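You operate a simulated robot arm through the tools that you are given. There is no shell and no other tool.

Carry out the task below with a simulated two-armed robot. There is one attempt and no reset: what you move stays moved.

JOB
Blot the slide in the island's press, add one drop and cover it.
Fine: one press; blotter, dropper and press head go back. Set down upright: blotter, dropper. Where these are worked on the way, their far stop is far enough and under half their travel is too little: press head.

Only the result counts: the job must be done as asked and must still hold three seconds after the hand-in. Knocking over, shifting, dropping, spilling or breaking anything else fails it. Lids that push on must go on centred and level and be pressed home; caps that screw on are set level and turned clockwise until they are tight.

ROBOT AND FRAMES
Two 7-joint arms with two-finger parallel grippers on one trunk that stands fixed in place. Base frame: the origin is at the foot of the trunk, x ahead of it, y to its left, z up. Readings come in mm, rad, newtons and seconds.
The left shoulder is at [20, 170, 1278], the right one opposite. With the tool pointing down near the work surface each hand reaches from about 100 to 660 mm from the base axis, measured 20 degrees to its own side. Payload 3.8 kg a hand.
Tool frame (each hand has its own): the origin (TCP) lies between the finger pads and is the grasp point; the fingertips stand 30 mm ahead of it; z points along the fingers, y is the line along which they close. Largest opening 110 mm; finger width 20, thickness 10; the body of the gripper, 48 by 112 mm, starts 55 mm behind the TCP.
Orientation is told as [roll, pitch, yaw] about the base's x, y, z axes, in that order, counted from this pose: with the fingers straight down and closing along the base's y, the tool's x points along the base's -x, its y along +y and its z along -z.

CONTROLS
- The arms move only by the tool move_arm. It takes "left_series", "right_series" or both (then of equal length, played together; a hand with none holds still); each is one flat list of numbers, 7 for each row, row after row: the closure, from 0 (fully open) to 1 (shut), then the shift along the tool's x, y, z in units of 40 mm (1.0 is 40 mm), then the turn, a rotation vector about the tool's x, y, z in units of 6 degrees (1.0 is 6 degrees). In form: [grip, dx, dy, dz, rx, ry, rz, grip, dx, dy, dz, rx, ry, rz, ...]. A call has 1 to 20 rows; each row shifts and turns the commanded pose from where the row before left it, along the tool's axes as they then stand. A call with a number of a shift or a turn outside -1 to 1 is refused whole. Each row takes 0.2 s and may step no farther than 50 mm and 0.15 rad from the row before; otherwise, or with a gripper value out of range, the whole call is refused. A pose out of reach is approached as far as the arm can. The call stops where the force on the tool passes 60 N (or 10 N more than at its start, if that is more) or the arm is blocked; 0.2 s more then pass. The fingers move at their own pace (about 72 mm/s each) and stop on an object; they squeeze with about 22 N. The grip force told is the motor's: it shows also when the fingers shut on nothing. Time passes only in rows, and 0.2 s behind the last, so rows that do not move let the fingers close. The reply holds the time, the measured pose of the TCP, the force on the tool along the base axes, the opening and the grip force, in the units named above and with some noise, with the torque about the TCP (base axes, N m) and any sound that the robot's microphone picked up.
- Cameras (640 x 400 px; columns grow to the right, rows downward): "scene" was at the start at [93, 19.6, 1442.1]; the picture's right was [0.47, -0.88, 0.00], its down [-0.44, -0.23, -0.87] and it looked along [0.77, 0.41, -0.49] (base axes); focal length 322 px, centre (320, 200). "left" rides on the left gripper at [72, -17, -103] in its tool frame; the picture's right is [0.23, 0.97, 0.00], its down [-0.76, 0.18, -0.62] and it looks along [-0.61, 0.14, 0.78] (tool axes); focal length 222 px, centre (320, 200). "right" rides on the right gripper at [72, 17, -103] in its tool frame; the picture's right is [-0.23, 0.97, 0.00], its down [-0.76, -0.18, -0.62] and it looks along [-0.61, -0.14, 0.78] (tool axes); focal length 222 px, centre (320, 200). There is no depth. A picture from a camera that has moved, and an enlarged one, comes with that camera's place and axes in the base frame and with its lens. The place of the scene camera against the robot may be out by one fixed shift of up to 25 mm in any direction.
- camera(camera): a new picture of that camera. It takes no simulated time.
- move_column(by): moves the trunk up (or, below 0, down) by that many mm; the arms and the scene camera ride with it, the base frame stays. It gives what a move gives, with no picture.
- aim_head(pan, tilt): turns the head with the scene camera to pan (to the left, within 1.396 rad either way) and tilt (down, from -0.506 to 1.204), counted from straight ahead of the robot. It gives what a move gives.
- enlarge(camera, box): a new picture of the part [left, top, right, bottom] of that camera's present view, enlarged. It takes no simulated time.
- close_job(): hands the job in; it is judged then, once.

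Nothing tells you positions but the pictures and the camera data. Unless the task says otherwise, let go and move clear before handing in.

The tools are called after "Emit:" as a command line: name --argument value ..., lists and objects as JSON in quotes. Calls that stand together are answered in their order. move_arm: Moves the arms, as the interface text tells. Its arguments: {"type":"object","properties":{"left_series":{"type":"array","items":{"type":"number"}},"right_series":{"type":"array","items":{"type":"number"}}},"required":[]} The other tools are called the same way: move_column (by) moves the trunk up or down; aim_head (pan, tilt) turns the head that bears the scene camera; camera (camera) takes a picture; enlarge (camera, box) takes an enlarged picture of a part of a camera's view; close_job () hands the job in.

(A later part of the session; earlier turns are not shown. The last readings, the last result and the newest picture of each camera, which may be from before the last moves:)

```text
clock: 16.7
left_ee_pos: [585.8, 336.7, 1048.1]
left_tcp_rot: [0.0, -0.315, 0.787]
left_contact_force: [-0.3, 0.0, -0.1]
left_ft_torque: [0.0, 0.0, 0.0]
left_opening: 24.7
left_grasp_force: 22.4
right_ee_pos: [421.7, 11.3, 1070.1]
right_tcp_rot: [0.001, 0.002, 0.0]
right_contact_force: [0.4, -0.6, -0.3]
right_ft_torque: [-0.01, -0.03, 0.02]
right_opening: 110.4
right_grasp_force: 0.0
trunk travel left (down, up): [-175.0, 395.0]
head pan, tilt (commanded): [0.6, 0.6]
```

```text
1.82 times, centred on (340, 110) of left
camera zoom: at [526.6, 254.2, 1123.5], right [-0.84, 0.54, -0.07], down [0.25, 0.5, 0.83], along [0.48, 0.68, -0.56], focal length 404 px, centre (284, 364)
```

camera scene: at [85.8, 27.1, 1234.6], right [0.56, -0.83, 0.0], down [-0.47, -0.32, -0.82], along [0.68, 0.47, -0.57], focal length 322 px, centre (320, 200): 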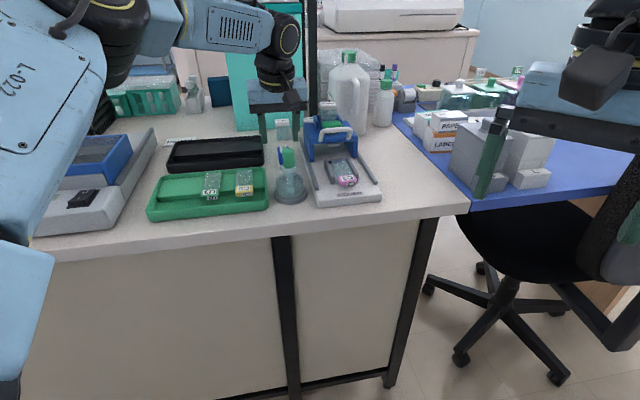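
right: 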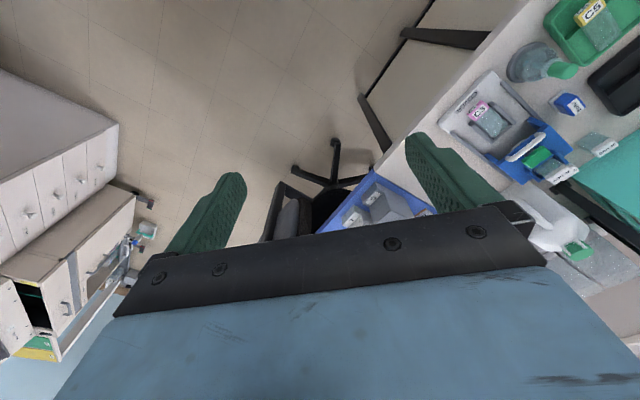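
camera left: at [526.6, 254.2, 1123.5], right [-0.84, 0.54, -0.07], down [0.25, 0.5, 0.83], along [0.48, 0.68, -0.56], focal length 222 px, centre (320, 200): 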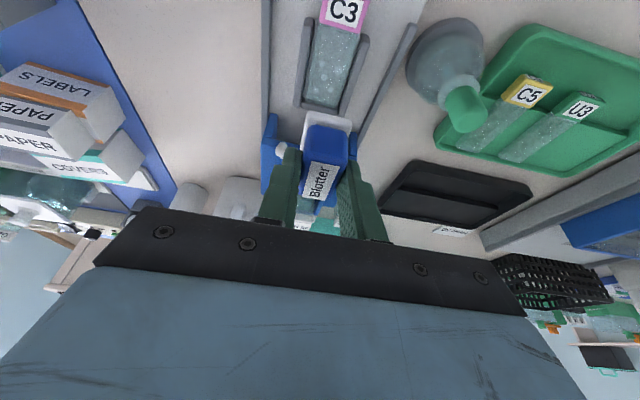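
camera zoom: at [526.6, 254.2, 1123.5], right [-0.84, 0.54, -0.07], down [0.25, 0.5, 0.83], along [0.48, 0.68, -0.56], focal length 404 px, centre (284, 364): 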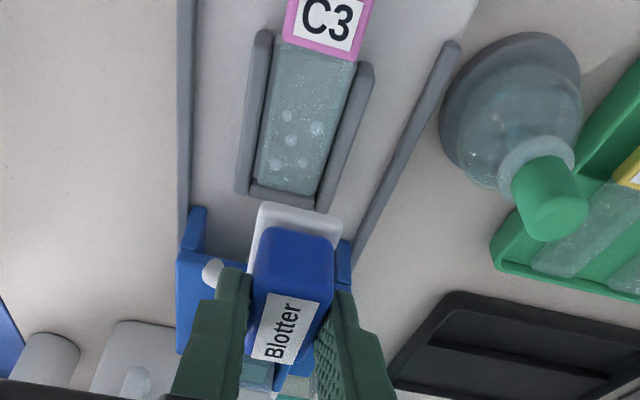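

The slide centre works out near A = 652, E = −177, and the blotter hangs almost directly above it. I'll shift about 1–2 mm and descend to just above the slide.

Emit:
move_arm --left_series '[1, 0.256, -0.01, 0.706, 0, 0, 0, 1, 0.256, -0.01, 0.706, 0, 0, 0, 1, 0, 0, 0, 0, 0, 0]'

Emit:
enlarge --camera "left" --box '[240, 50, 420, 230]'

Emit:
enlarge --camera "scene" --box '[280, 90, 390, 210]'

Emit:
camera --camera "right"

```text
clock: 17.5
left_ee_pos: [585.7, 334.7, 987.3]
left_tcp_rot: [0.0, -0.314, 0.789]
left_contact_force: [0.7, -0.4, 0.3]
left_ft_torque: [0.0, -0.01, -0.01]
left_opening: 25.1
left_grasp_force: 22.0
right_ee_pos: [420.6, 10.6, 1068.3]
right_tcp_rot: [0.0, 0.001, -0.001]
right_contact_force: [-0.6, -0.1, -0.6]
right_ft_torque: [-0.01, -0.04, 0.02]
right_opening: 109.9
right_grasp_force: 0.1
trunk travel left (down, up): [-175.0, 395.0]
head pan, tilt (commanded): [0.6, 0.6]
```

```text
2.22 times, centred on (330, 140) of left
camera zoom: at [526.8, 252.4, 1064.1], right [-0.84, 0.54, -0.07], down [0.25, 0.5, 0.83], along [0.48, 0.68, -0.56], focal length 494 px, centre (298, 333)
```

zoom: 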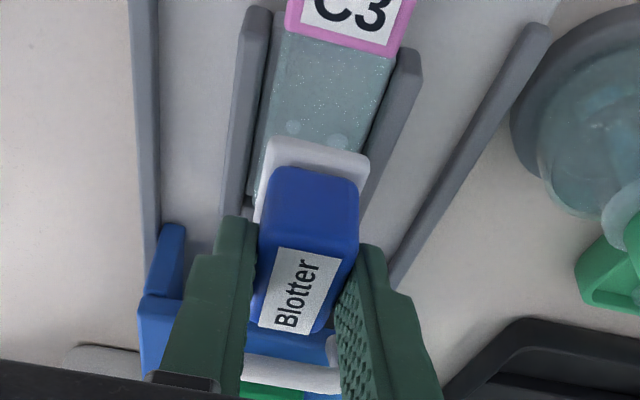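

```text
3.33 times, centred on (335, 150) of scene
camera zoom: at [85.8, 27.1, 1234.6], right [0.56, -0.83, 0.0], down [-0.47, -0.32, -0.83], along [0.68, 0.47, -0.56], focal length 1074 px, centre (270, 367)
```

zoom: 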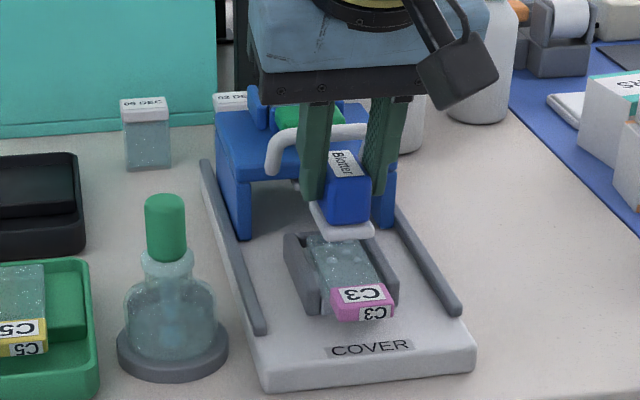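

```text
taken
camera right: at [349.5, 26.3, 1172.4], right [0.23, 0.97, 0.0], down [0.76, -0.18, 0.62], along [0.61, -0.14, -0.78], focal length 222 px, centre (320, 200)
```

right: 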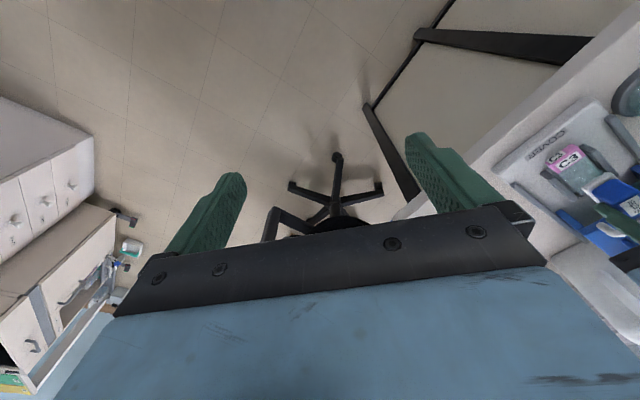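

The pad sits squarely between the holder walls, about 20–25 mm above the glass. I'll descend slowly and watch the force.

Emit:
move_arm --left_series '[1, 0.116, 0.02, 0.357, 0, 0, 0, 1, 0.0155, 0, 0.0476, 0, 0, 0, 1, 0, 0, 0, 0, 0, 0]'

Emit:
enlarge --camera "scene" --box '[290, 110, 380, 210]'

Emit:
enlarge --camera "left" --box '[240, 50, 420, 230]'

```text
clock: 18.3
left_ee_pos: [588.5, 334.0, 971.6]
left_tcp_rot: [0.0, -0.314, 0.785]
left_contact_force: [0.5, 0.5, -0.3]
left_ft_torque: [0.02, -0.03, 0.0]
left_opening: 25.2
left_grasp_force: 21.8
right_ee_pos: [422.2, 9.9, 1069.4]
right_tcp_rot: [0.0, 0.0, 0.001]
right_contact_force: [0.2, 1.6, 0.6]
right_ft_torque: [-0.02, 0.0, 0.01]
right_opening: 110.0
right_grasp_force: 0.0
trunk travel left (down, up): [-175.0, 395.0]
head pan, tilt (commanded): [0.6, 0.6]
```

```text
4.00 times, centred on (335, 160) of scene
camera zoom: at [85.9, 27.2, 1234.6], right [0.56, -0.83, 0.0], down [-0.47, -0.32, -0.83], along [0.68, 0.47, -0.56], focal length 1288 px, centre (260, 360)
```

zoom: 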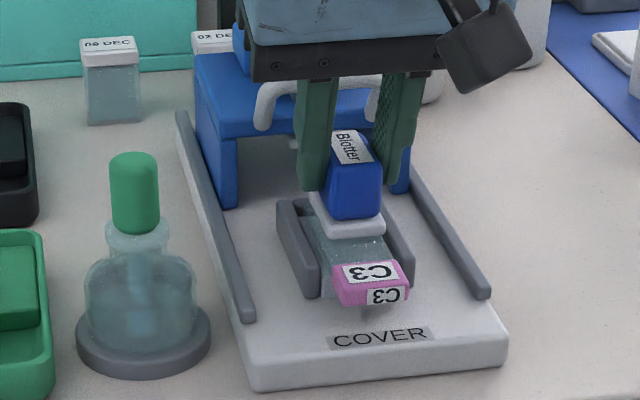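

```text
2.22 times, centred on (330, 140) of left
camera zoom: at [528.2, 251.9, 1047.5], right [-0.84, 0.54, -0.07], down [0.25, 0.5, 0.83], along [0.48, 0.68, -0.56], focal length 494 px, centre (298, 333)
```

zoom: 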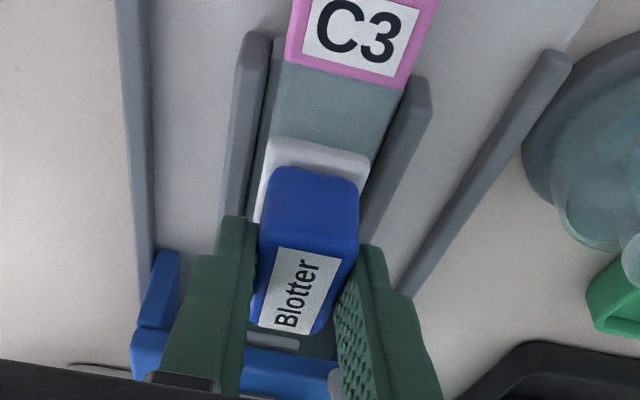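

Emit:
move_arm --left_series '[1, 0.0233, 0, 0.0713, 0, 0, 0, 1, 0, 0, 0, 0, 0, 0]'

```text
clock: 18.9
left_ee_pos: [587.7, 334.1, 969.2]
left_tcp_rot: [-0.002, -0.315, 0.787]
left_contact_force: [0.7, 0.9, 6.7]
left_ft_torque: [0.05, 0.0, 0.01]
left_opening: 25.0
left_grasp_force: 22.1
right_ee_pos: [421.8, 9.4, 1068.6]
right_tcp_rot: [-0.001, 0.0, 0.001]
right_contact_force: [0.9, 0.8, -0.6]
right_ft_torque: [0.02, -0.01, -0.01]
right_opening: 110.2
right_grasp_force: 0.0
trunk travel left (down, up): [-175.0, 395.0]
head pan, tilt (commanded): [0.6, 0.6]
```

Contact at about 6.7 N, so the slide surface is near z 921. I'll hold the blotter there for a second with a touch more pressure, then lift and check the glass.

Emit:
move_arm --left_series '[1, 0.004, 0, 0.012, 0, 0, 0, 1, 0, 0, 0, 0, 0, 0, 1, 0, 0, 0, 0, 0, 0, 1, 0, 0, 0, 0, 0, 0, 1, 0, 0, 0, 0, 0, 0]'

Emit:
enlarge --camera "scene" --box '[290, 110, 380, 210]'

Emit:
enlarge --camera "left" --box '[240, 50, 420, 230]'

```text
clock: 20.1
left_ee_pos: [586.9, 334.0, 968.7]
left_tcp_rot: [0.0, -0.318, 0.786]
left_contact_force: [2.5, 0.6, 16.0]
left_ft_torque: [0.05, -0.14, 0.01]
left_opening: 25.0
left_grasp_force: 22.3
right_ee_pos: [420.0, 10.3, 1070.2]
right_tcp_rot: [0.0, -0.002, -0.001]
right_contact_force: [-0.3, 0.3, -0.2]
right_ft_torque: [0.02, -0.01, 0.03]
right_opening: 109.9
right_grasp_force: 0.1
trunk travel left (down, up): [-175.0, 395.0]
head pan, tilt (commanded): [0.6, 0.6]
```

```text
4.00 times, centred on (335, 160) of scene
camera zoom: at [84.8, 26.5, 1234.8], right [0.56, -0.83, 0.0], down [-0.47, -0.32, -0.83], along [0.68, 0.47, -0.56], focal length 1288 px, centre (260, 360)
```

zoom: 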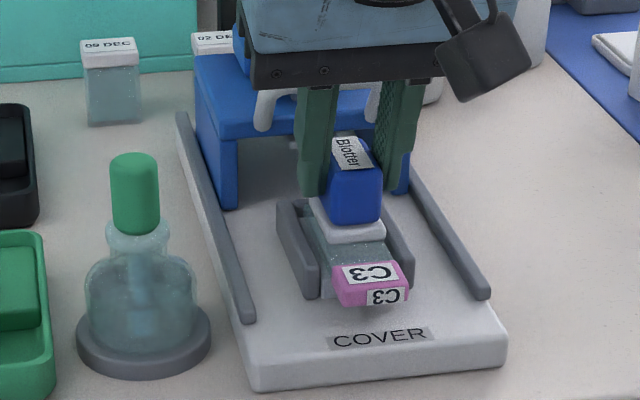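

```text
2.22 times, centred on (330, 140) of left
camera zoom: at [527.7, 251.3, 1044.7], right [-0.84, 0.54, -0.07], down [0.25, 0.5, 0.83], along [0.48, 0.68, -0.55], focal length 494 px, centre (298, 333)
```

zoom: 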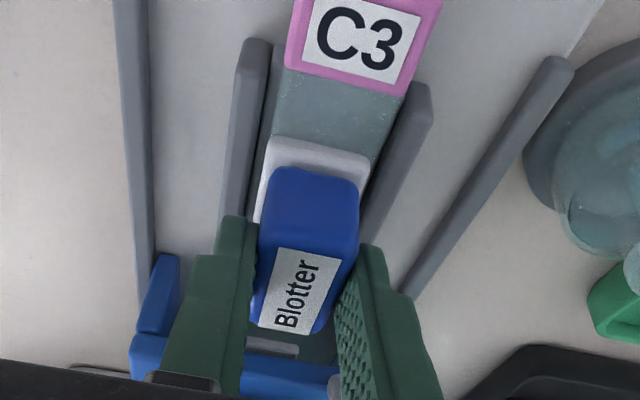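

The blotter pressed with about 16 N. I'll lift it straight up and look at the glass.

Emit:
move_arm --left_series '[1, -0.062, 0, -0.19, 0, 0, 0, 1, -0.155, 0, -0.4755, 0, 0, 0, 1, -0.2325, 0, -0.713, 0, 0, 0, 1, -0.2325, 0, -0.713, 0, 0, 0]'

Emit:
enlarge --camera "left" --box '[250, 0, 430, 220]'

Emit:
enlarge --camera "scene" --box '[290, 110, 380, 210]'

```text
clock: 21.1
left_ee_pos: [589.4, 333.8, 1054.3]
left_tcp_rot: [0.002, -0.313, 0.787]
left_contact_force: [1.2, -0.4, -0.5]
left_ft_torque: [0.01, -0.02, 0.01]
left_opening: 25.0
left_grasp_force: 21.9
right_ee_pos: [421.4, 9.5, 1071.0]
right_tcp_rot: [0.0, 0.0, -0.001]
right_contact_force: [-0.1, -0.1, 0.4]
right_ft_torque: [0.0, -0.02, -0.02]
right_opening: 109.7
right_grasp_force: 0.0
trunk travel left (down, up): [-175.0, 395.0]
head pan, tilt (commanded): [0.6, 0.6]
```

```text
1.82 times, centred on (340, 110) of left
camera zoom: at [530.5, 251.7, 1129.9], right [-0.84, 0.53, -0.07], down [0.25, 0.5, 0.83], along [0.48, 0.68, -0.56], focal length 404 px, centre (284, 364)
```

zoom: 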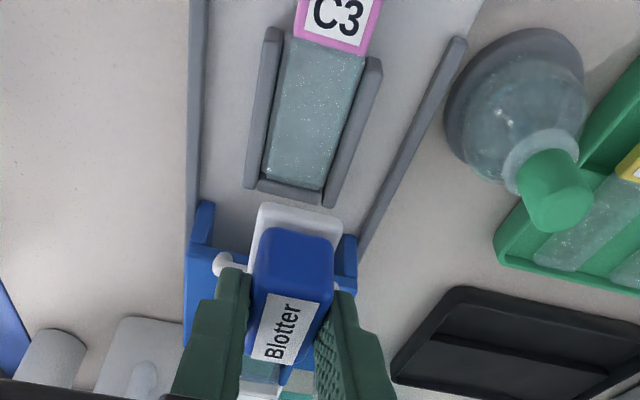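

```text
4.00 times, centred on (335, 160) of scene
camera zoom: at [85.8, 27.1, 1234.6], right [0.56, -0.83, 0.0], down [-0.47, -0.32, -0.83], along [0.68, 0.47, -0.56], focal length 1288 px, centre (260, 360)
```

zoom: 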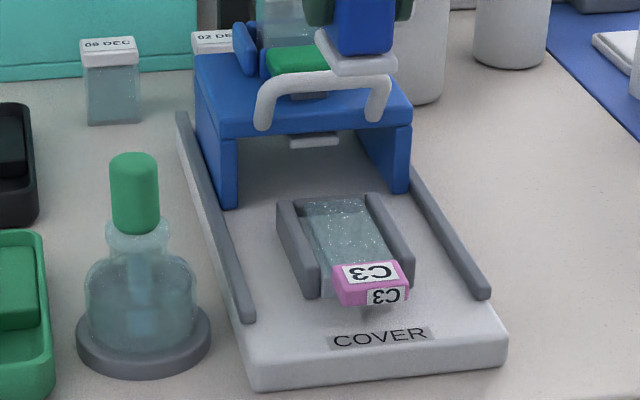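

The droplets are gone, so the slide is blotted. I'll carry the blotter back over its spot at (587.5, 486.2) and come down most of the way.

Emit:
move_arm --left_series '[1, -0.616, 0.673, 0.2008, 0, 0, 0, 1, -0.616, 0.673, 0.2008, 0, 0, 0, 1, -0.616, 0.673, 0.2008, 0, 0, 0, 1, -0.616, 0.673, 0.2008, 0, 0, 0, 1, 0.258, 0, 0.7925, 0, 0, 0, 1, 0.258, 0, 0.7925, 0, 0, 0, 1, 0.258, 0, 0.7925, 0, 0, 0, 1, 0, 0, 0, 0, 0, 0]'

Emit:
enlarge --camera "left" --box '[230, 60, 410, 240]'

Emit:
enlarge --camera "scene" --box '[220, 70, 380, 210]'

```text
clock: 22.9
left_ee_pos: [581.3, 483.2, 953.5]
left_tcp_rot: [0.001, -0.312, 0.785]
left_contact_force: [0.5, 1.4, -0.4]
left_ft_torque: [0.0, -0.02, 0.02]
left_opening: 25.2
left_grasp_force: 22.6
right_ee_pos: [421.8, 9.6, 1069.9]
right_tcp_rot: [0.001, 0.0, -0.002]
right_contact_force: [0.0, -0.1, 0.2]
right_ft_torque: [0.02, 0.01, 0.01]
right_opening: 109.6
right_grasp_force: 0.1
trunk travel left (down, up): [-175.0, 395.0]
head pan, tilt (commanded): [0.6, 0.6]
```

```text
2.22 times, centred on (320, 150) of left
camera zoom: at [522.9, 401.6, 1029.1], right [-0.84, 0.54, -0.07], down [0.25, 0.5, 0.83], along [0.48, 0.68, -0.56], focal length 494 px, centre (320, 311)
```

zoom: 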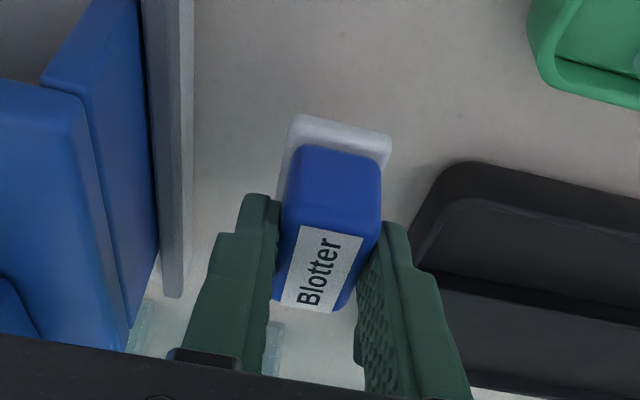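

```text
2.86 times, centred on (300, 140) of scene
camera zoom: at [85.8, 27.1, 1234.6], right [0.56, -0.83, 0.0], down [-0.47, -0.32, -0.83], along [0.68, 0.47, -0.56], focal length 920 px, centre (377, 371)
```

zoom: 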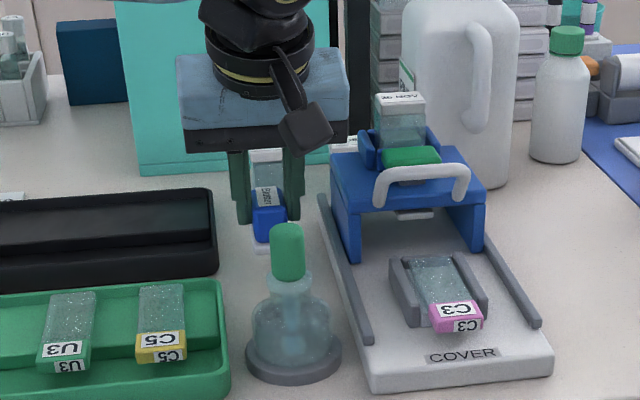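

Emit:
move_arm --left_series '[1, 0.085, 0, 0.2615, 0, 0, 0, 1, 0.085, 0, 0.2615, 0, 0, 0, 1, 0, 0, 0, 0, 0, 0]'

Emit:
enlarge --camera "left" --box '[230, 80, 410, 240]'

Emit:
enlarge --camera "scene" --box '[220, 90, 360, 210]'

```text
clock: 23.7
left_ee_pos: [581.9, 484.7, 932.4]
left_tcp_rot: [-0.002, -0.314, 0.789]
left_contact_force: [-0.9, -0.7, -0.2]
left_ft_torque: [-0.04, 0.04, -0.01]
left_opening: 24.9
left_grasp_force: 22.1
right_ee_pos: [421.5, 9.8, 1069.1]
right_tcp_rot: [-0.001, 0.0, 0.0]
right_contact_force: [0.8, 0.5, -0.6]
right_ft_torque: [-0.01, 0.01, 0.01]
right_opening: 109.9
right_grasp_force: 0.1
trunk travel left (down, up): [-175.0, 395.0]
head pan, tilt (commanded): [0.6, 0.6]
```

```text
2.50 times, centred on (320, 160) of left
camera zoom: at [523.1, 401.4, 1008.9], right [-0.84, 0.54, -0.07], down [0.25, 0.5, 0.83], along [0.48, 0.68, -0.56], focal length 555 px, centre (320, 300)
```

zoom: 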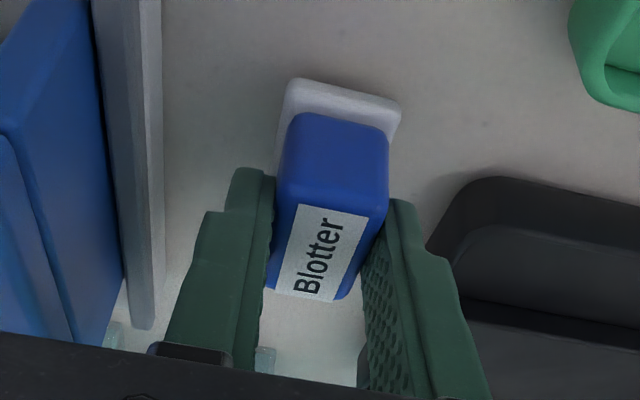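

```text
3.33 times, centred on (290, 150) of scene
camera zoom: at [85.9, 27.1, 1234.6], right [0.56, -0.83, 0.0], down [-0.47, -0.32, -0.83], along [0.68, 0.47, -0.56], focal length 1074 px, centre (420, 367)
```

zoom: 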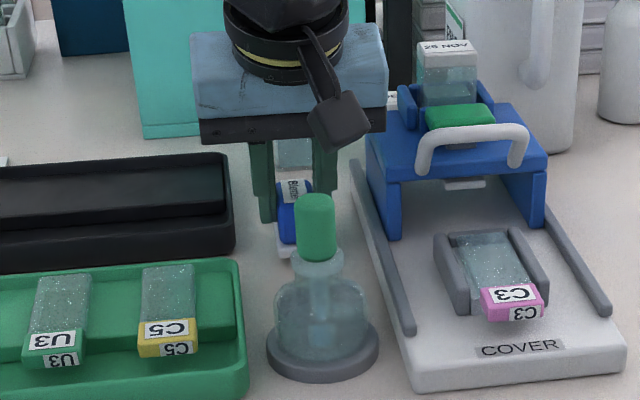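

The blotter hangs about 5 mm over the table and roughly 2.5 mm left of its original spot. I'll correct that and lower to contact.

Emit:
move_arm --left_series '[1, 0, -0.065, 0, 0, 0, 0, 1, 0.0233, 0, 0.0713, 0, 0, 0, 1, 0, 0, 0, 0, 0, 0]'

```text
clock: 24.5
left_ee_pos: [583.4, 480.3, 929.8]
left_tcp_rot: [0.001, -0.313, 0.785]
left_contact_force: [-0.4, -0.3, 0.1]
left_ft_torque: [0.0, 0.03, 0.02]
left_opening: 25.0
left_grasp_force: 22.3
right_ee_pos: [422.3, 9.1, 1069.2]
right_tcp_rot: [-0.001, 0.0, 0.0]
right_contact_force: [0.6, 0.1, 0.3]
right_ft_torque: [-0.01, -0.01, 0.02]
right_opening: 110.1
right_grasp_force: 0.0
trunk travel left (down, up): [-175.0, 395.0]
head pan, tilt (commanded): [0.6, 0.6]
```

Emit:
move_arm --left_series '[1, 0.0155, 0, 0.0476, 0, 0, 0, 1, 0, 0, 0, 0, 0, 0]'

```text
clock: 25.1
left_ee_pos: [584.2, 481.0, 926.9]
left_tcp_rot: [0.001, -0.314, 0.785]
left_contact_force: [0.4, -0.1, 0.7]
left_ft_torque: [0.01, 0.01, 0.01]
left_opening: 25.1
left_grasp_force: 21.7
right_ee_pos: [421.5, 9.9, 1068.9]
right_tcp_rot: [0.0, 0.001, 0.0]
right_contact_force: [-0.3, -0.2, -0.4]
right_ft_torque: [-0.03, -0.05, -0.01]
right_opening: 110.1
right_grasp_force: 0.1
trunk travel left (down, up): [-175.0, 395.0]
head pan, tilt (commanded): [0.6, 0.6]
```

Emit:
move_arm --left_series '[1, 0.0078, 0, 0.0238, 0, 0, 0, 1, 0, 0, 0, 0, 0, 0]'

```text
clock: 25.7
left_ee_pos: [584.7, 481.2, 927.1]
left_tcp_rot: [-0.002, -0.316, 0.788]
left_contact_force: [-0.5, 0.4, 3.6]
left_ft_torque: [0.05, -0.02, 0.04]
left_opening: 25.1
left_grasp_force: 22.2
right_ee_pos: [420.5, 10.5, 1069.4]
right_tcp_rot: [0.001, -0.001, 0.001]
right_contact_force: [0.4, 0.1, -0.2]
right_ft_torque: [0.0, 0.02, 0.01]
right_opening: 110.0
right_grasp_force: 0.0
trunk travel left (down, up): [-175.0, 395.0]
head pan, tilt (commanded): [0.6, 0.6]
```

The blotter is standing on the table (3.6 N). I'll open the fingers a little and withdraw straight up.

Emit:
move_arm --left_series '[0.64, 0, 0, 0, 0, 0, 0, 0.64, 0, 0, 0, 0, 0, 0, 0.64, -0.155, 0, -0.4755, 0, 0, 0, 0.64, -0.2325, 0, -0.713, 0, 0, 0, 0.64, -0.2325, 0, -0.713, 0, 0, 0]'

Emit:
camera --camera "left"

Emit:
enlarge --camera "left" --box '[230, 60, 410, 240]'

Emit:
enlarge --camera "scene" --box '[220, 70, 380, 210]'

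```text
clock: 26.9
left_ee_pos: [585.4, 482.6, 1007.1]
left_tcp_rot: [-0.001, -0.313, 0.785]
left_contact_force: [0.2, 0.0, 0.4]
left_ft_torque: [0.01, 0.01, -0.03]
left_opening: 39.6
left_grasp_force: 0.0
right_ee_pos: [421.0, 9.3, 1070.3]
right_tcp_rot: [-0.002, 0.0, 0.0]
right_contact_force: [0.5, -0.7, 0.0]
right_ft_torque: [-0.01, 0.02, 0.01]
right_opening: 109.9
right_grasp_force: 0.1
trunk travel left (down, up): [-175.0, 395.0]
head pan, tilt (commanded): [0.6, 0.6]
```

```text
taken
camera left: at [526.4, 400.6, 1083.4], right [-0.84, 0.54, -0.07], down [0.25, 0.5, 0.83], along [0.48, 0.68, -0.56], focal length 222 px, centre (320, 200)
```

left: 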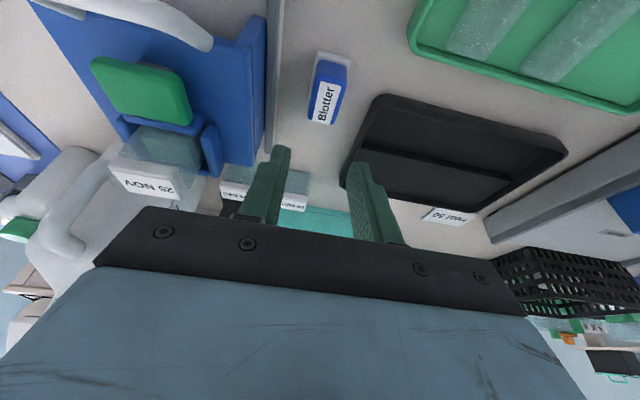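

```text
2.22 times, centred on (320, 150) of left
camera zoom: at [526.4, 400.6, 1083.4], right [-0.84, 0.54, -0.07], down [0.25, 0.5, 0.83], along [0.48, 0.68, -0.56], focal length 494 px, centre (320, 311)
```

zoom: 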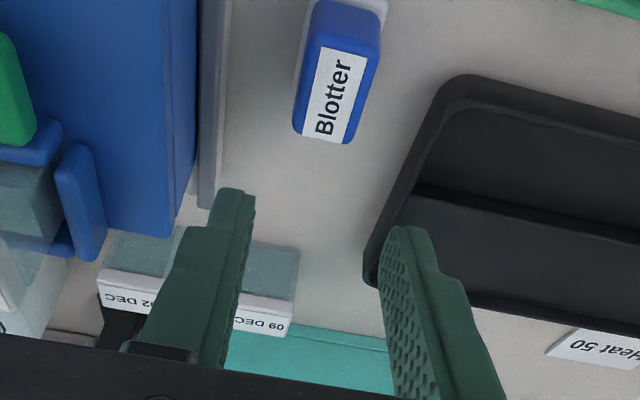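

```text
2.86 times, centred on (300, 140) of scene
camera zoom: at [85.6, 26.8, 1234.7], right [0.56, -0.83, 0.0], down [-0.47, -0.32, -0.83], along [0.68, 0.47, -0.56], focal length 920 px, centre (377, 371)
```

zoom: 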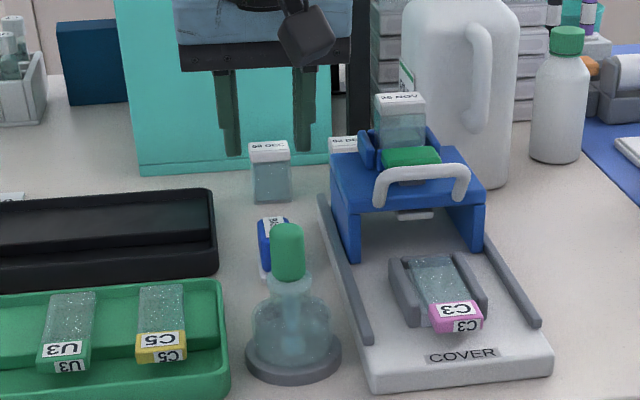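

The blotter is standing back in its place. Next is the dropper, whose axis I place at (497, 395) with the bulb from about z 943 to 973; I'll bring the hand upright and move above it.

Emit:
move_arm --left_series '[0.5, -0.194, 0, -0.594, 0, 0, 0, 0.5, -0.194, 0, -0.594, 0, 0, 0, 0.5, 0.79, 0, 0, 0, 1, 0, 0.5, 0.79, 0, 0, 0, 1, 0, 0.5, 0.79, 0, 0, 0, 1, 0, 0.5, 0.79, 0, 0, 0, 0, 0, 0.5, 0, 0, 0, 0, 0, 0]'

Emit:
camera --camera "left"

Emit:
enlarge --camera "left" --box '[230, 60, 410, 240]'

Emit:
enlarge --camera "scene" --box '[220, 70, 380, 210]'

```text
clock: 28.5
left_ee_pos: [495.9, 395.3, 1035.9]
left_tcp_rot: [0.001, 0.0, 0.787]
left_contact_force: [-0.9, -0.2, 0.3]
left_ft_torque: [-0.01, -0.02, 0.01]
left_opening: 54.7
left_grasp_force: 0.0
right_ee_pos: [422.3, 11.0, 1069.5]
right_tcp_rot: [-0.001, 0.001, 0.0]
right_contact_force: [-0.1, -0.4, 0.3]
right_ft_torque: [-0.04, 0.01, 0.01]
right_opening: 110.0
right_grasp_force: 0.1
trunk travel left (down, up): [-175.0, 395.0]
head pan, tilt (commanded): [0.6, 0.6]
```

```text
taken
camera left: at [456.6, 333.7, 1139.1], right [-0.85, 0.53, 0.0], down [0.41, 0.67, 0.62], along [0.33, 0.53, -0.78], focal length 222 px, centre (320, 200)
```

left: 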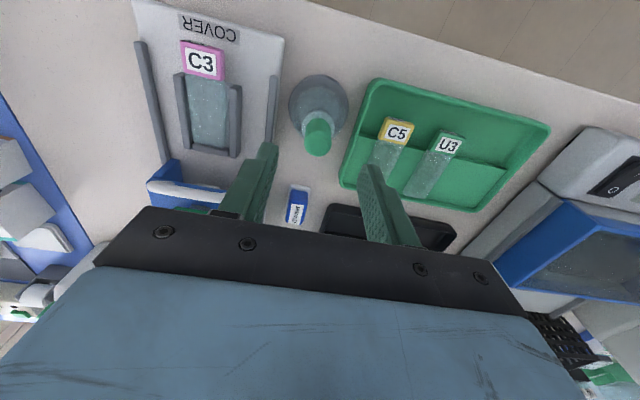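

```text
2.22 times, centred on (320, 150) of left
camera zoom: at [456.6, 333.7, 1139.1], right [-0.85, 0.53, 0.0], down [0.41, 0.67, 0.62], along [0.33, 0.53, -0.78], focal length 494 px, centre (320, 311)
```

zoom: 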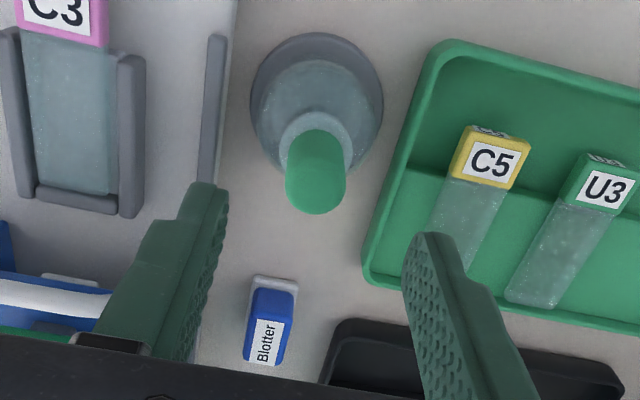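

```text
2.86 times, centred on (300, 140) of scene
camera zoom: at [86.0, 27.2, 1234.6], right [0.56, -0.83, 0.0], down [-0.47, -0.32, -0.82], along [0.68, 0.47, -0.57], focal length 920 px, centre (377, 371)
```

zoom: 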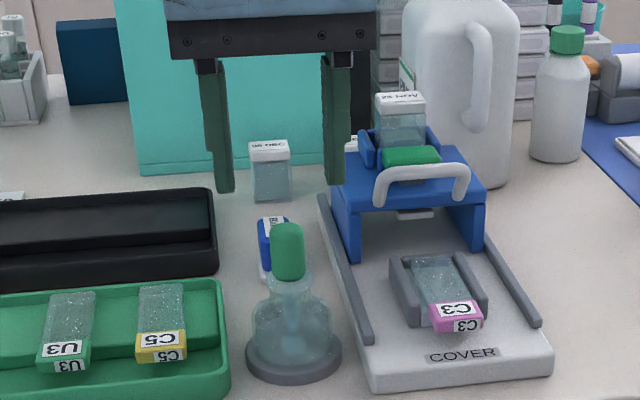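

The bulb is centred under the open fingers, about 21 mm in diameter. I'll descend in two stages.

Emit:
move_arm --left_series '[0.5, -0.03, -0.005, 0.55, 0, 0, 0, 0.5, 0, 0, 0.55, 0, 0, 0, 0.5, 0, 0, 0, 0, 0, 0]'

Emit:
enlarge --camera "left" --box '[230, 60, 410, 240]'

Emit:
enlarge --camera "scene" --box '[240, 110, 330, 210]'

```text
clock: 29.3
left_ee_pos: [495.4, 394.9, 992.0]
left_tcp_rot: [0.0, -0.002, 0.786]
left_contact_force: [0.5, -0.2, -0.1]
left_ft_torque: [-0.01, 0.0, -0.01]
left_opening: 55.0
left_grasp_force: 0.0
right_ee_pos: [421.2, 10.7, 1069.8]
right_tcp_rot: [0.001, 0.001, 0.001]
right_contact_force: [-0.1, 0.5, 0.6]
right_ft_torque: [0.0, -0.01, 0.04]
right_opening: 110.1
right_grasp_force: 0.0
trunk travel left (down, up): [-175.0, 395.0]
head pan, tilt (commanded): [0.6, 0.6]
```

```text
2.22 times, centred on (320, 150) of left
camera zoom: at [457.5, 332.5, 1095.7], right [-0.85, 0.53, 0.0], down [0.41, 0.66, 0.62], along [0.33, 0.53, -0.78], focal length 494 px, centre (320, 311)
```

zoom: 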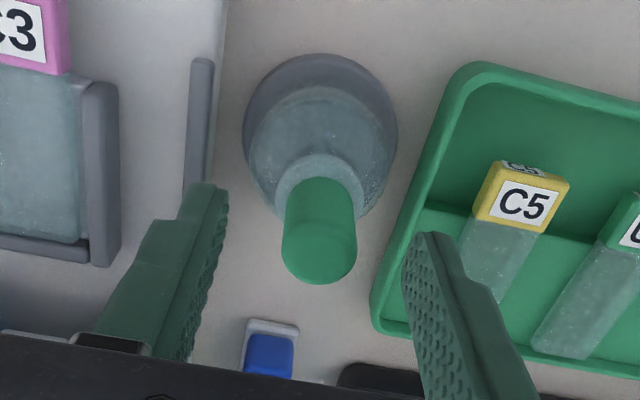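

```text
4.00 times, centred on (285, 160) of scene
camera zoom: at [85.8, 27.1, 1234.6], right [0.56, -0.83, 0.0], down [-0.47, -0.32, -0.83], along [0.68, 0.47, -0.56], focal length 1288 px, centre (460, 360)
```

zoom: 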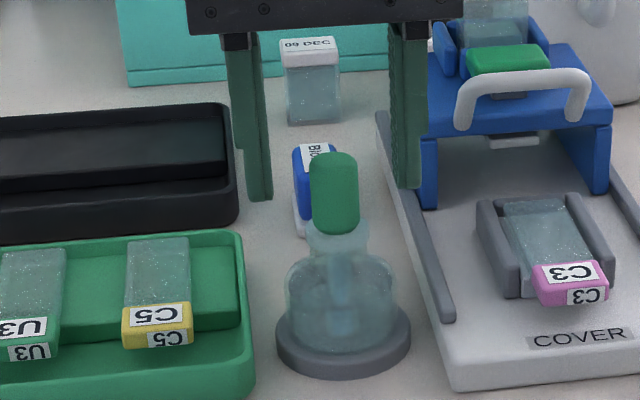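

Emit:
move_arm --left_series '[0.5, -0.02, 0, 0.42, 0, 0, 0, 0.75, 0, 0, 0, 0, 0, 0, 0.75, 0, 0, 0, 0, 0, 0]'

Emit:
enlarge --camera "left" --box '[230, 60, 410, 240]'

Emit:
enlarge --camera "scene" --box '[240, 110, 330, 210]'

```text
clock: 30.1
left_ee_pos: [496.6, 395.3, 975.2]
left_tcp_rot: [-0.001, 0.001, 0.785]
left_contact_force: [-1.0, -0.3, -0.5]
left_ft_torque: [0.0, 0.03, 0.0]
left_opening: 27.5
left_grasp_force: 0.1
right_ee_pos: [421.2, 10.1, 1068.6]
right_tcp_rot: [0.001, 0.0, 0.0]
right_contact_force: [0.1, 0.5, -0.2]
right_ft_torque: [-0.01, -0.01, 0.01]
right_opening: 109.9
right_grasp_force: 0.0
trunk travel left (down, up): [-175.0, 395.0]
head pan, tilt (commanded): [0.6, 0.6]
```

```text
2.22 times, centred on (320, 150) of left
camera zoom: at [458.6, 332.9, 1079.0], right [-0.85, 0.53, 0.0], down [0.41, 0.66, 0.62], along [0.33, 0.53, -0.78], focal length 494 px, centre (320, 311)
```

zoom: 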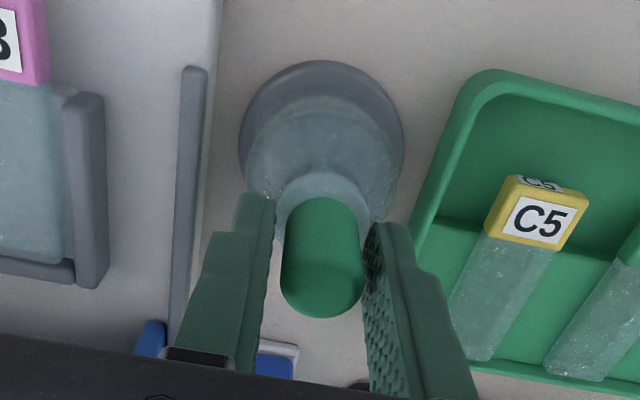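

```text
4.00 times, centred on (285, 160) of scene
camera zoom: at [85.8, 27.2, 1234.6], right [0.56, -0.83, 0.0], down [-0.47, -0.32, -0.83], along [0.68, 0.47, -0.56], focal length 1288 px, centre (460, 360)
```

zoom: 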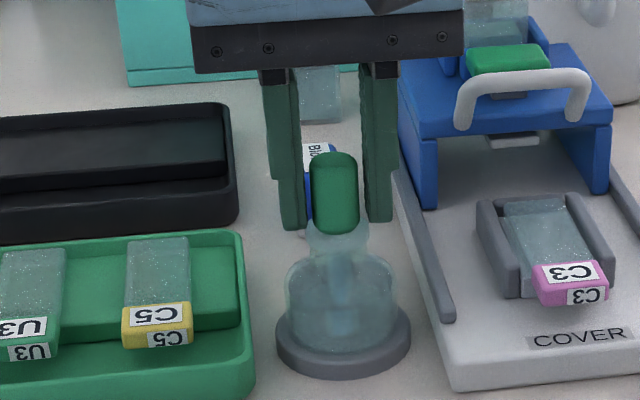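

The fingers now straddle the bulb. I'll close in small steps, reading opening and force, to see how the bulb responds.

Emit:
move_arm --left_series '[0.79, 0, 0, 0, 0, 0, 0, 0.79, 0, 0, 0, 0, 0, 0]'

Emit:
move_arm --left_series '[0.805, 0, 0, 0, 0, 0, 0, 0.805, 0, 0, 0, 0, 0, 0]'

```text
clock: 30.7
left_ee_pos: [496.9, 394.9, 976.4]
left_tcp_rot: [0.0, 0.0, 0.785]
left_contact_force: [-0.7, 0.3, 0.3]
left_ft_torque: [0.01, 0.03, 0.01]
left_opening: 23.4
left_grasp_force: 0.0
right_ee_pos: [421.5, 9.6, 1069.1]
right_tcp_rot: [0.0, 0.0, 0.0]
right_contact_force: [-0.2, -0.4, 0.1]
right_ft_torque: [0.0, 0.0, -0.01]
right_opening: 110.2
right_grasp_force: 0.1
trunk travel left (down, up): [-175.0, 395.0]
head pan, tilt (commanded): [0.6, 0.6]
```

```text
clock: 31.3
left_ee_pos: [497.1, 395.1, 975.7]
left_tcp_rot: [0.001, 0.0, 0.787]
left_contact_force: [-0.8, 0.7, -0.9]
left_ft_torque: [0.02, -0.02, 0.0]
left_opening: 21.8
left_grasp_force: 0.5
right_ee_pos: [422.2, 9.5, 1070.2]
right_tcp_rot: [0.0, 0.001, -0.001]
right_contact_force: [0.4, -0.8, 0.0]
right_ft_torque: [0.0, -0.02, 0.02]
right_opening: 110.0
right_grasp_force: 0.1
trunk travel left (down, up): [-175.0, 395.0]
head pan, tilt (commanded): [0.6, 0.6]
```

Emit:
move_arm --left_series '[0.82, 0, 0, 0, 0, 0, 0, 0.82, 0, 0, 0, 0, 0, 0]'

Emit:
move_arm --left_series '[0.835, 0, 0, 0, 0, 0, 0, 0.835, 0, 0, 0, 0, 0, 0]'

```text
clock: 31.9
left_ee_pos: [497.4, 395.4, 976.3]
left_tcp_rot: [0.0, -0.001, 0.785]
left_contact_force: [-0.6, 0.3, 0.4]
left_ft_torque: [0.03, -0.01, 0.0]
left_opening: 21.0
left_grasp_force: 0.7
right_ee_pos: [421.1, 9.0, 1069.2]
right_tcp_rot: [0.0, 0.001, -0.001]
right_contact_force: [0.9, -1.0, -0.5]
right_ft_torque: [0.0, -0.03, -0.02]
right_opening: 109.8
right_grasp_force: 0.0
trunk travel left (down, up): [-175.0, 395.0]
head pan, tilt (commanded): [0.6, 0.6]
```

```text
clock: 32.5
left_ee_pos: [497.8, 394.9, 975.0]
left_tcp_rot: [0.0, 0.001, 0.785]
left_contact_force: [0.3, 0.0, 0.4]
left_ft_torque: [0.0, 0.01, -0.01]
left_opening: 19.9
left_grasp_force: 21.5
right_ee_pos: [422.5, 11.2, 1069.9]
right_tcp_rot: [0.0, 0.0, 0.001]
right_contact_force: [-0.4, -0.2, 0.2]
right_ft_torque: [0.01, 0.02, 0.04]
right_opening: 110.0
right_grasp_force: 0.0
trunk travel left (down, up): [-175.0, 395.0]
head pan, tilt (commanded): [0.6, 0.6]
```

The bulb is about 21.8 mm wide, gives softly to about 21 mm and firms up at about 20 mm (21 N). I'll look at how it is held before lifting.

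Emit:
enlarge --camera "left" --box '[270, 100, 370, 220]'

Emit:
enlarge --camera "scene" --box '[250, 130, 320, 210]'

```text
3.33 times, centred on (320, 160) of left
camera zoom: at [458.6, 332.9, 1079.2], right [-0.85, 0.53, 0.0], down [0.41, 0.66, 0.62], along [0.33, 0.53, -0.78], focal length 740 px, centre (320, 333)
```

zoom: 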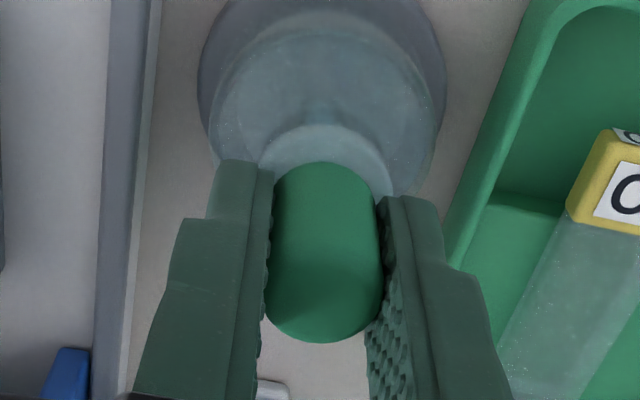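

```text
5.00 times, centred on (285, 170) of scene
camera zoom: at [85.8, 27.1, 1234.6], right [0.56, -0.83, 0.0], down [-0.47, -0.32, -0.83], along [0.68, 0.47, -0.56], focal length 1610 px, centre (495, 350)
```

zoom: 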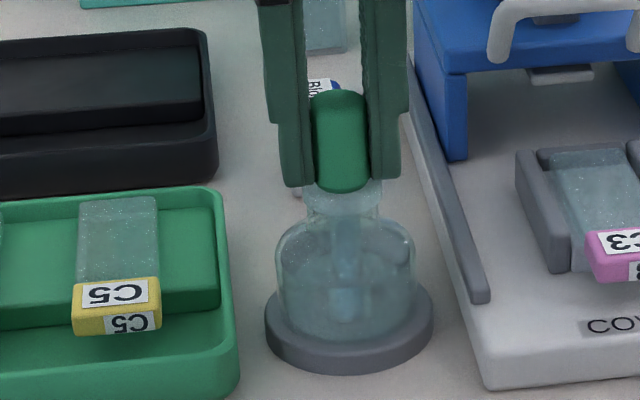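

Emit:
move_arm --left_series '[0.825, 0, 0, 0, 0, 0, 0, 0.825, 0, 0, 0, 0, 0, 0, 0.825, 0, 0, 0, 0, 0, 0]'

Emit:
move_arm --left_series '[0.82, 0, 0, 0, 0, 0, 0, 0.82, 0, 0, 0, 0, 0, 0, 0.82, 0, 0, 0, 0, 0, 0]'

```text
clock: 33.3
left_ee_pos: [497.5, 394.8, 976.1]
left_tcp_rot: [0.0, -0.001, 0.786]
left_contact_force: [-0.5, -0.3, -0.4]
left_ft_torque: [-0.03, 0.0, 0.0]
left_opening: 20.9
left_grasp_force: 7.2
right_ee_pos: [420.8, 9.2, 1068.7]
right_tcp_rot: [0.001, -0.001, 0.0]
right_contact_force: [-0.4, 0.3, -0.3]
right_ft_torque: [0.0, 0.0, -0.03]
right_opening: 110.1
right_grasp_force: 0.1
trunk travel left (down, up): [-175.0, 395.0]
head pan, tilt (commanded): [0.6, 0.6]
```

```text
clock: 34.1
left_ee_pos: [495.7, 394.5, 975.6]
left_tcp_rot: [0.002, 0.0, 0.785]
left_contact_force: [-0.5, -0.3, 0.1]
left_ft_torque: [-0.01, -0.01, 0.0]
left_opening: 20.8
left_grasp_force: 1.2
right_ee_pos: [421.5, 9.5, 1069.2]
right_tcp_rot: [-0.001, 0.0, 0.0]
right_contact_force: [0.2, 0.1, 0.4]
right_ft_torque: [0.02, -0.02, 0.02]
right_opening: 110.1
right_grasp_force: 0.1
trunk travel left (down, up): [-175.0, 395.0]
head pan, tilt (commanded): [0.6, 0.6]
```

The bulb behaves as nearly rigid, with grip force set by closure (about 7 N at 0.825, over 21 N at 0.835). I'll carry it with a light grip of about 8 N and squeeze fully only over the slide; first a small test lift.

Emit:
move_arm --left_series '[0.826, 0, 0, 0, 0, 0, 0, 0.826, 0, 0, 0, 0, 0, 0, 0.826, 0, 0, -0.25, 0, 0, 0, 0.826, 0, 0, -0.25, 0, 0, 0]'

Emit:
enlarge --camera "scene" --box '[250, 130, 320, 210]'

Emit:
enlarge --camera "left" --box '[250, 60, 390, 220]'

```text
clock: 35.1
left_ee_pos: [498.0, 395.9, 995.8]
left_tcp_rot: [-0.001, 0.0, 0.787]
left_contact_force: [0.7, -0.4, 0.7]
left_ft_torque: [0.01, 0.0, -0.02]
left_opening: 19.9
left_grasp_force: 22.3
right_ee_pos: [422.2, 9.5, 1069.2]
right_tcp_rot: [0.0, 0.0, 0.0]
right_contact_force: [0.4, -0.4, -0.2]
right_ft_torque: [0.01, 0.0, 0.01]
right_opening: 110.0
right_grasp_force: 0.1
trunk travel left (down, up): [-175.0, 395.0]
head pan, tilt (commanded): [0.6, 0.6]
```

```text
5.00 times, centred on (285, 170) of scene
camera zoom: at [85.8, 27.1, 1234.6], right [0.56, -0.83, 0.0], down [-0.47, -0.32, -0.83], along [0.68, 0.47, -0.56], focal length 1610 px, centre (495, 350)
```

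zoom: 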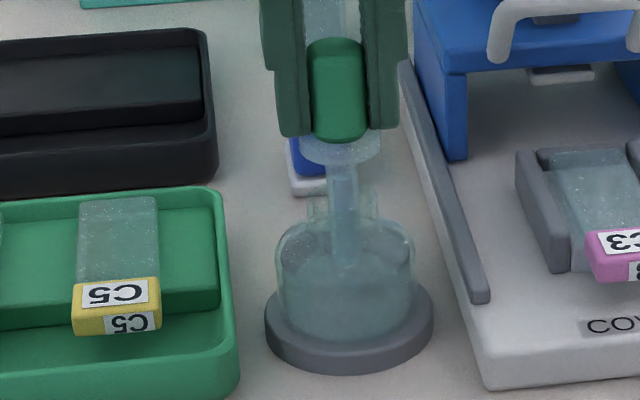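

```text
2.50 times, centred on (320, 140) of left
camera zoom: at [459.4, 333.2, 1099.1], right [-0.85, 0.53, 0.0], down [0.41, 0.66, 0.62], along [0.33, 0.53, -0.78], focal length 555 px, centre (320, 350)
```

zoom: 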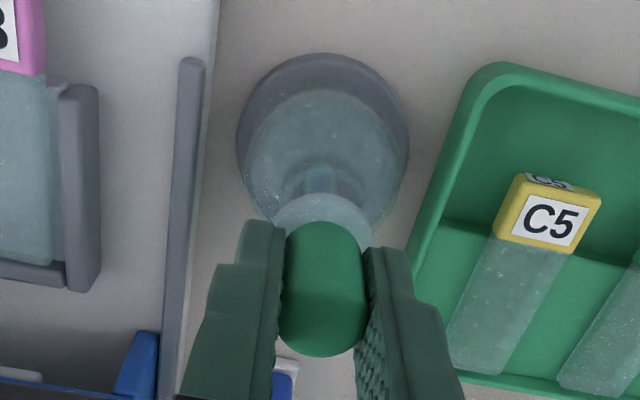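

The dropper (bulb, collar and stem) lifts out and the flask stays put, but the grip went to its full 22 N. I'll lower it back into the flask and probe for a steady light grip there.

Emit:
move_arm --left_series '[0.826, 0, 0, 0.25, 0, 0, 0, 0.826, 0, 0, 0.24, 0, 0, 0, 0.826, 0, 0, 0, 0, 0, 0]'

Emit:
move_arm --left_series '[0.815, 0, 0, 0, 0, 0, 0, 0.815, 0, 0, 0, 0, 0, 0, 0.815, 0, 0, 0, 0, 0, 0, 0.815, 0, 0, 0, 0, 0, 0]'

Emit:
move_arm --left_series '[0.822, 0, 0, 0, 0, 0, 0, 0.822, 0, 0, 0, 0, 0, 0, 0.822, 0, 0, 0, 0, 0, 0, 0.822, 0, 0, 0, 0, 0, 0, 0.822, 0, 0, 0, 0, 0, 0, 0.822, 0, 0, 0, 0, 0, 0]'

```text
clock: 35.9
left_ee_pos: [498.4, 395.1, 975.4]
left_tcp_rot: [0.0, 0.0, 0.784]
left_contact_force: [-0.2, -0.2, 0.2]
left_ft_torque: [-0.01, 0.02, 0.03]
left_opening: 20.3
left_grasp_force: 22.1
right_ee_pos: [421.2, 9.6, 1069.5]
right_tcp_rot: [0.0, -0.001, 0.0]
right_contact_force: [-0.8, -0.1, 0.6]
right_ft_torque: [-0.01, -0.02, -0.02]
right_opening: 109.9
right_grasp_force: 0.1
trunk travel left (down, up): [-175.0, 395.0]
head pan, tilt (commanded): [0.6, 0.6]
```

```text
clock: 36.9
left_ee_pos: [497.7, 395.5, 977.6]
left_tcp_rot: [0.001, 0.0, 0.785]
left_contact_force: [0.1, -0.3, 0.1]
left_ft_torque: [0.01, -0.01, -0.02]
left_opening: 21.3
left_grasp_force: 1.1
right_ee_pos: [422.0, 10.8, 1070.7]
right_tcp_rot: [0.0, 0.001, 0.001]
right_contact_force: [0.1, -0.8, -0.5]
right_ft_torque: [-0.02, 0.04, 0.01]
right_opening: 109.9
right_grasp_force: 0.1
trunk travel left (down, up): [-175.0, 395.0]
head pan, tilt (commanded): [0.6, 0.6]
```

```text
clock: 38.3
left_ee_pos: [498.3, 396.5, 975.9]
left_tcp_rot: [-0.001, 0.0, 0.784]
left_contact_force: [0.6, -0.7, 0.4]
left_ft_torque: [0.01, 0.02, 0.03]
left_opening: 20.8
left_grasp_force: 1.0
right_ee_pos: [421.9, 9.4, 1068.0]
right_tcp_rot: [0.002, -0.001, -0.001]
right_contact_force: [-0.1, 1.0, -0.5]
right_ft_torque: [0.0, 0.02, -0.02]
right_opening: 109.9
right_grasp_force: 0.1
trunk travel left (down, up): [-175.0, 395.0]
head pan, tilt (commanded): [0.6, 0.6]
```

The bulb has soft travel from about 21.8 mm to about 20.5 mm at roughly 1 N, then a hard stop. I'll test, with the stem still inside the flask, whether the unsqueezed light grip at 0.822 holds it.

Emit:
move_arm --left_series '[0.822, 0, 0, -0.1, 0, 0, 0, 0.822, 0, 0, -0.1, 0, 0, 0, 0.822, 0, 0, -0.1, 0, 0, 0, 0.822, 0, 0, -0.1, 0, 0, 0, 0.822, 0, 0, 0, 0, 0, 0]'

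Emit:
enlarge --camera "scene" --box '[250, 130, 320, 210]'

Emit:
enlarge --camera "left" --box '[250, 60, 390, 220]'

```text
clock: 39.5
left_ee_pos: [499.9, 395.8, 993.5]
left_tcp_rot: [0.0, 0.0, 0.786]
left_contact_force: [0.2, 0.0, -0.4]
left_ft_torque: [0.02, 0.01, -0.05]
left_opening: 20.6
left_grasp_force: 1.0
right_ee_pos: [422.0, 9.7, 1068.9]
right_tcp_rot: [0.0, -0.001, -0.001]
right_contact_force: [-0.7, 0.0, -0.2]
right_ft_torque: [-0.01, -0.01, -0.01]
right_opening: 109.9
right_grasp_force: 0.0
trunk travel left (down, up): [-175.0, 395.0]
head pan, tilt (commanded): [0.6, 0.6]
```

```text
5.00 times, centred on (285, 170) of scene
camera zoom: at [85.8, 27.2, 1234.6], right [0.56, -0.83, 0.0], down [-0.47, -0.32, -0.83], along [0.68, 0.47, -0.56], focal length 1610 px, centre (495, 350)
```

zoom: 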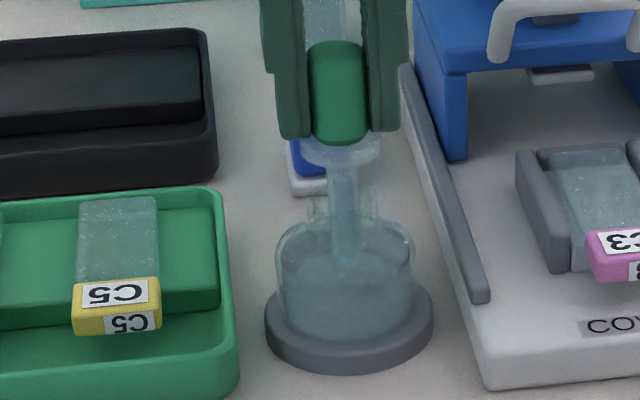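

```text
2.50 times, centred on (320, 140) of left
camera zoom: at [460.8, 334.3, 1097.2], right [-0.85, 0.53, 0.0], down [0.41, 0.66, 0.62], along [0.33, 0.53, -0.78], focal length 555 px, centre (320, 350)
```

zoom: 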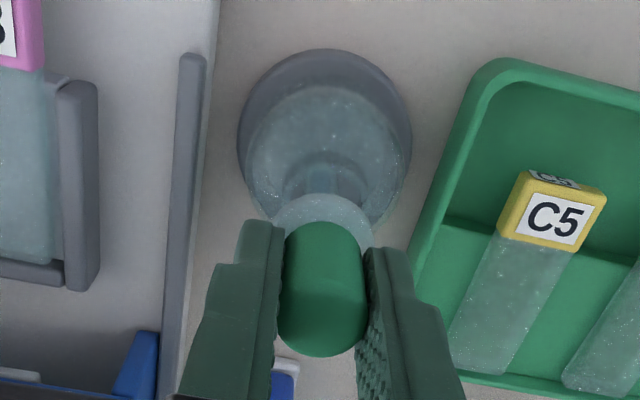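

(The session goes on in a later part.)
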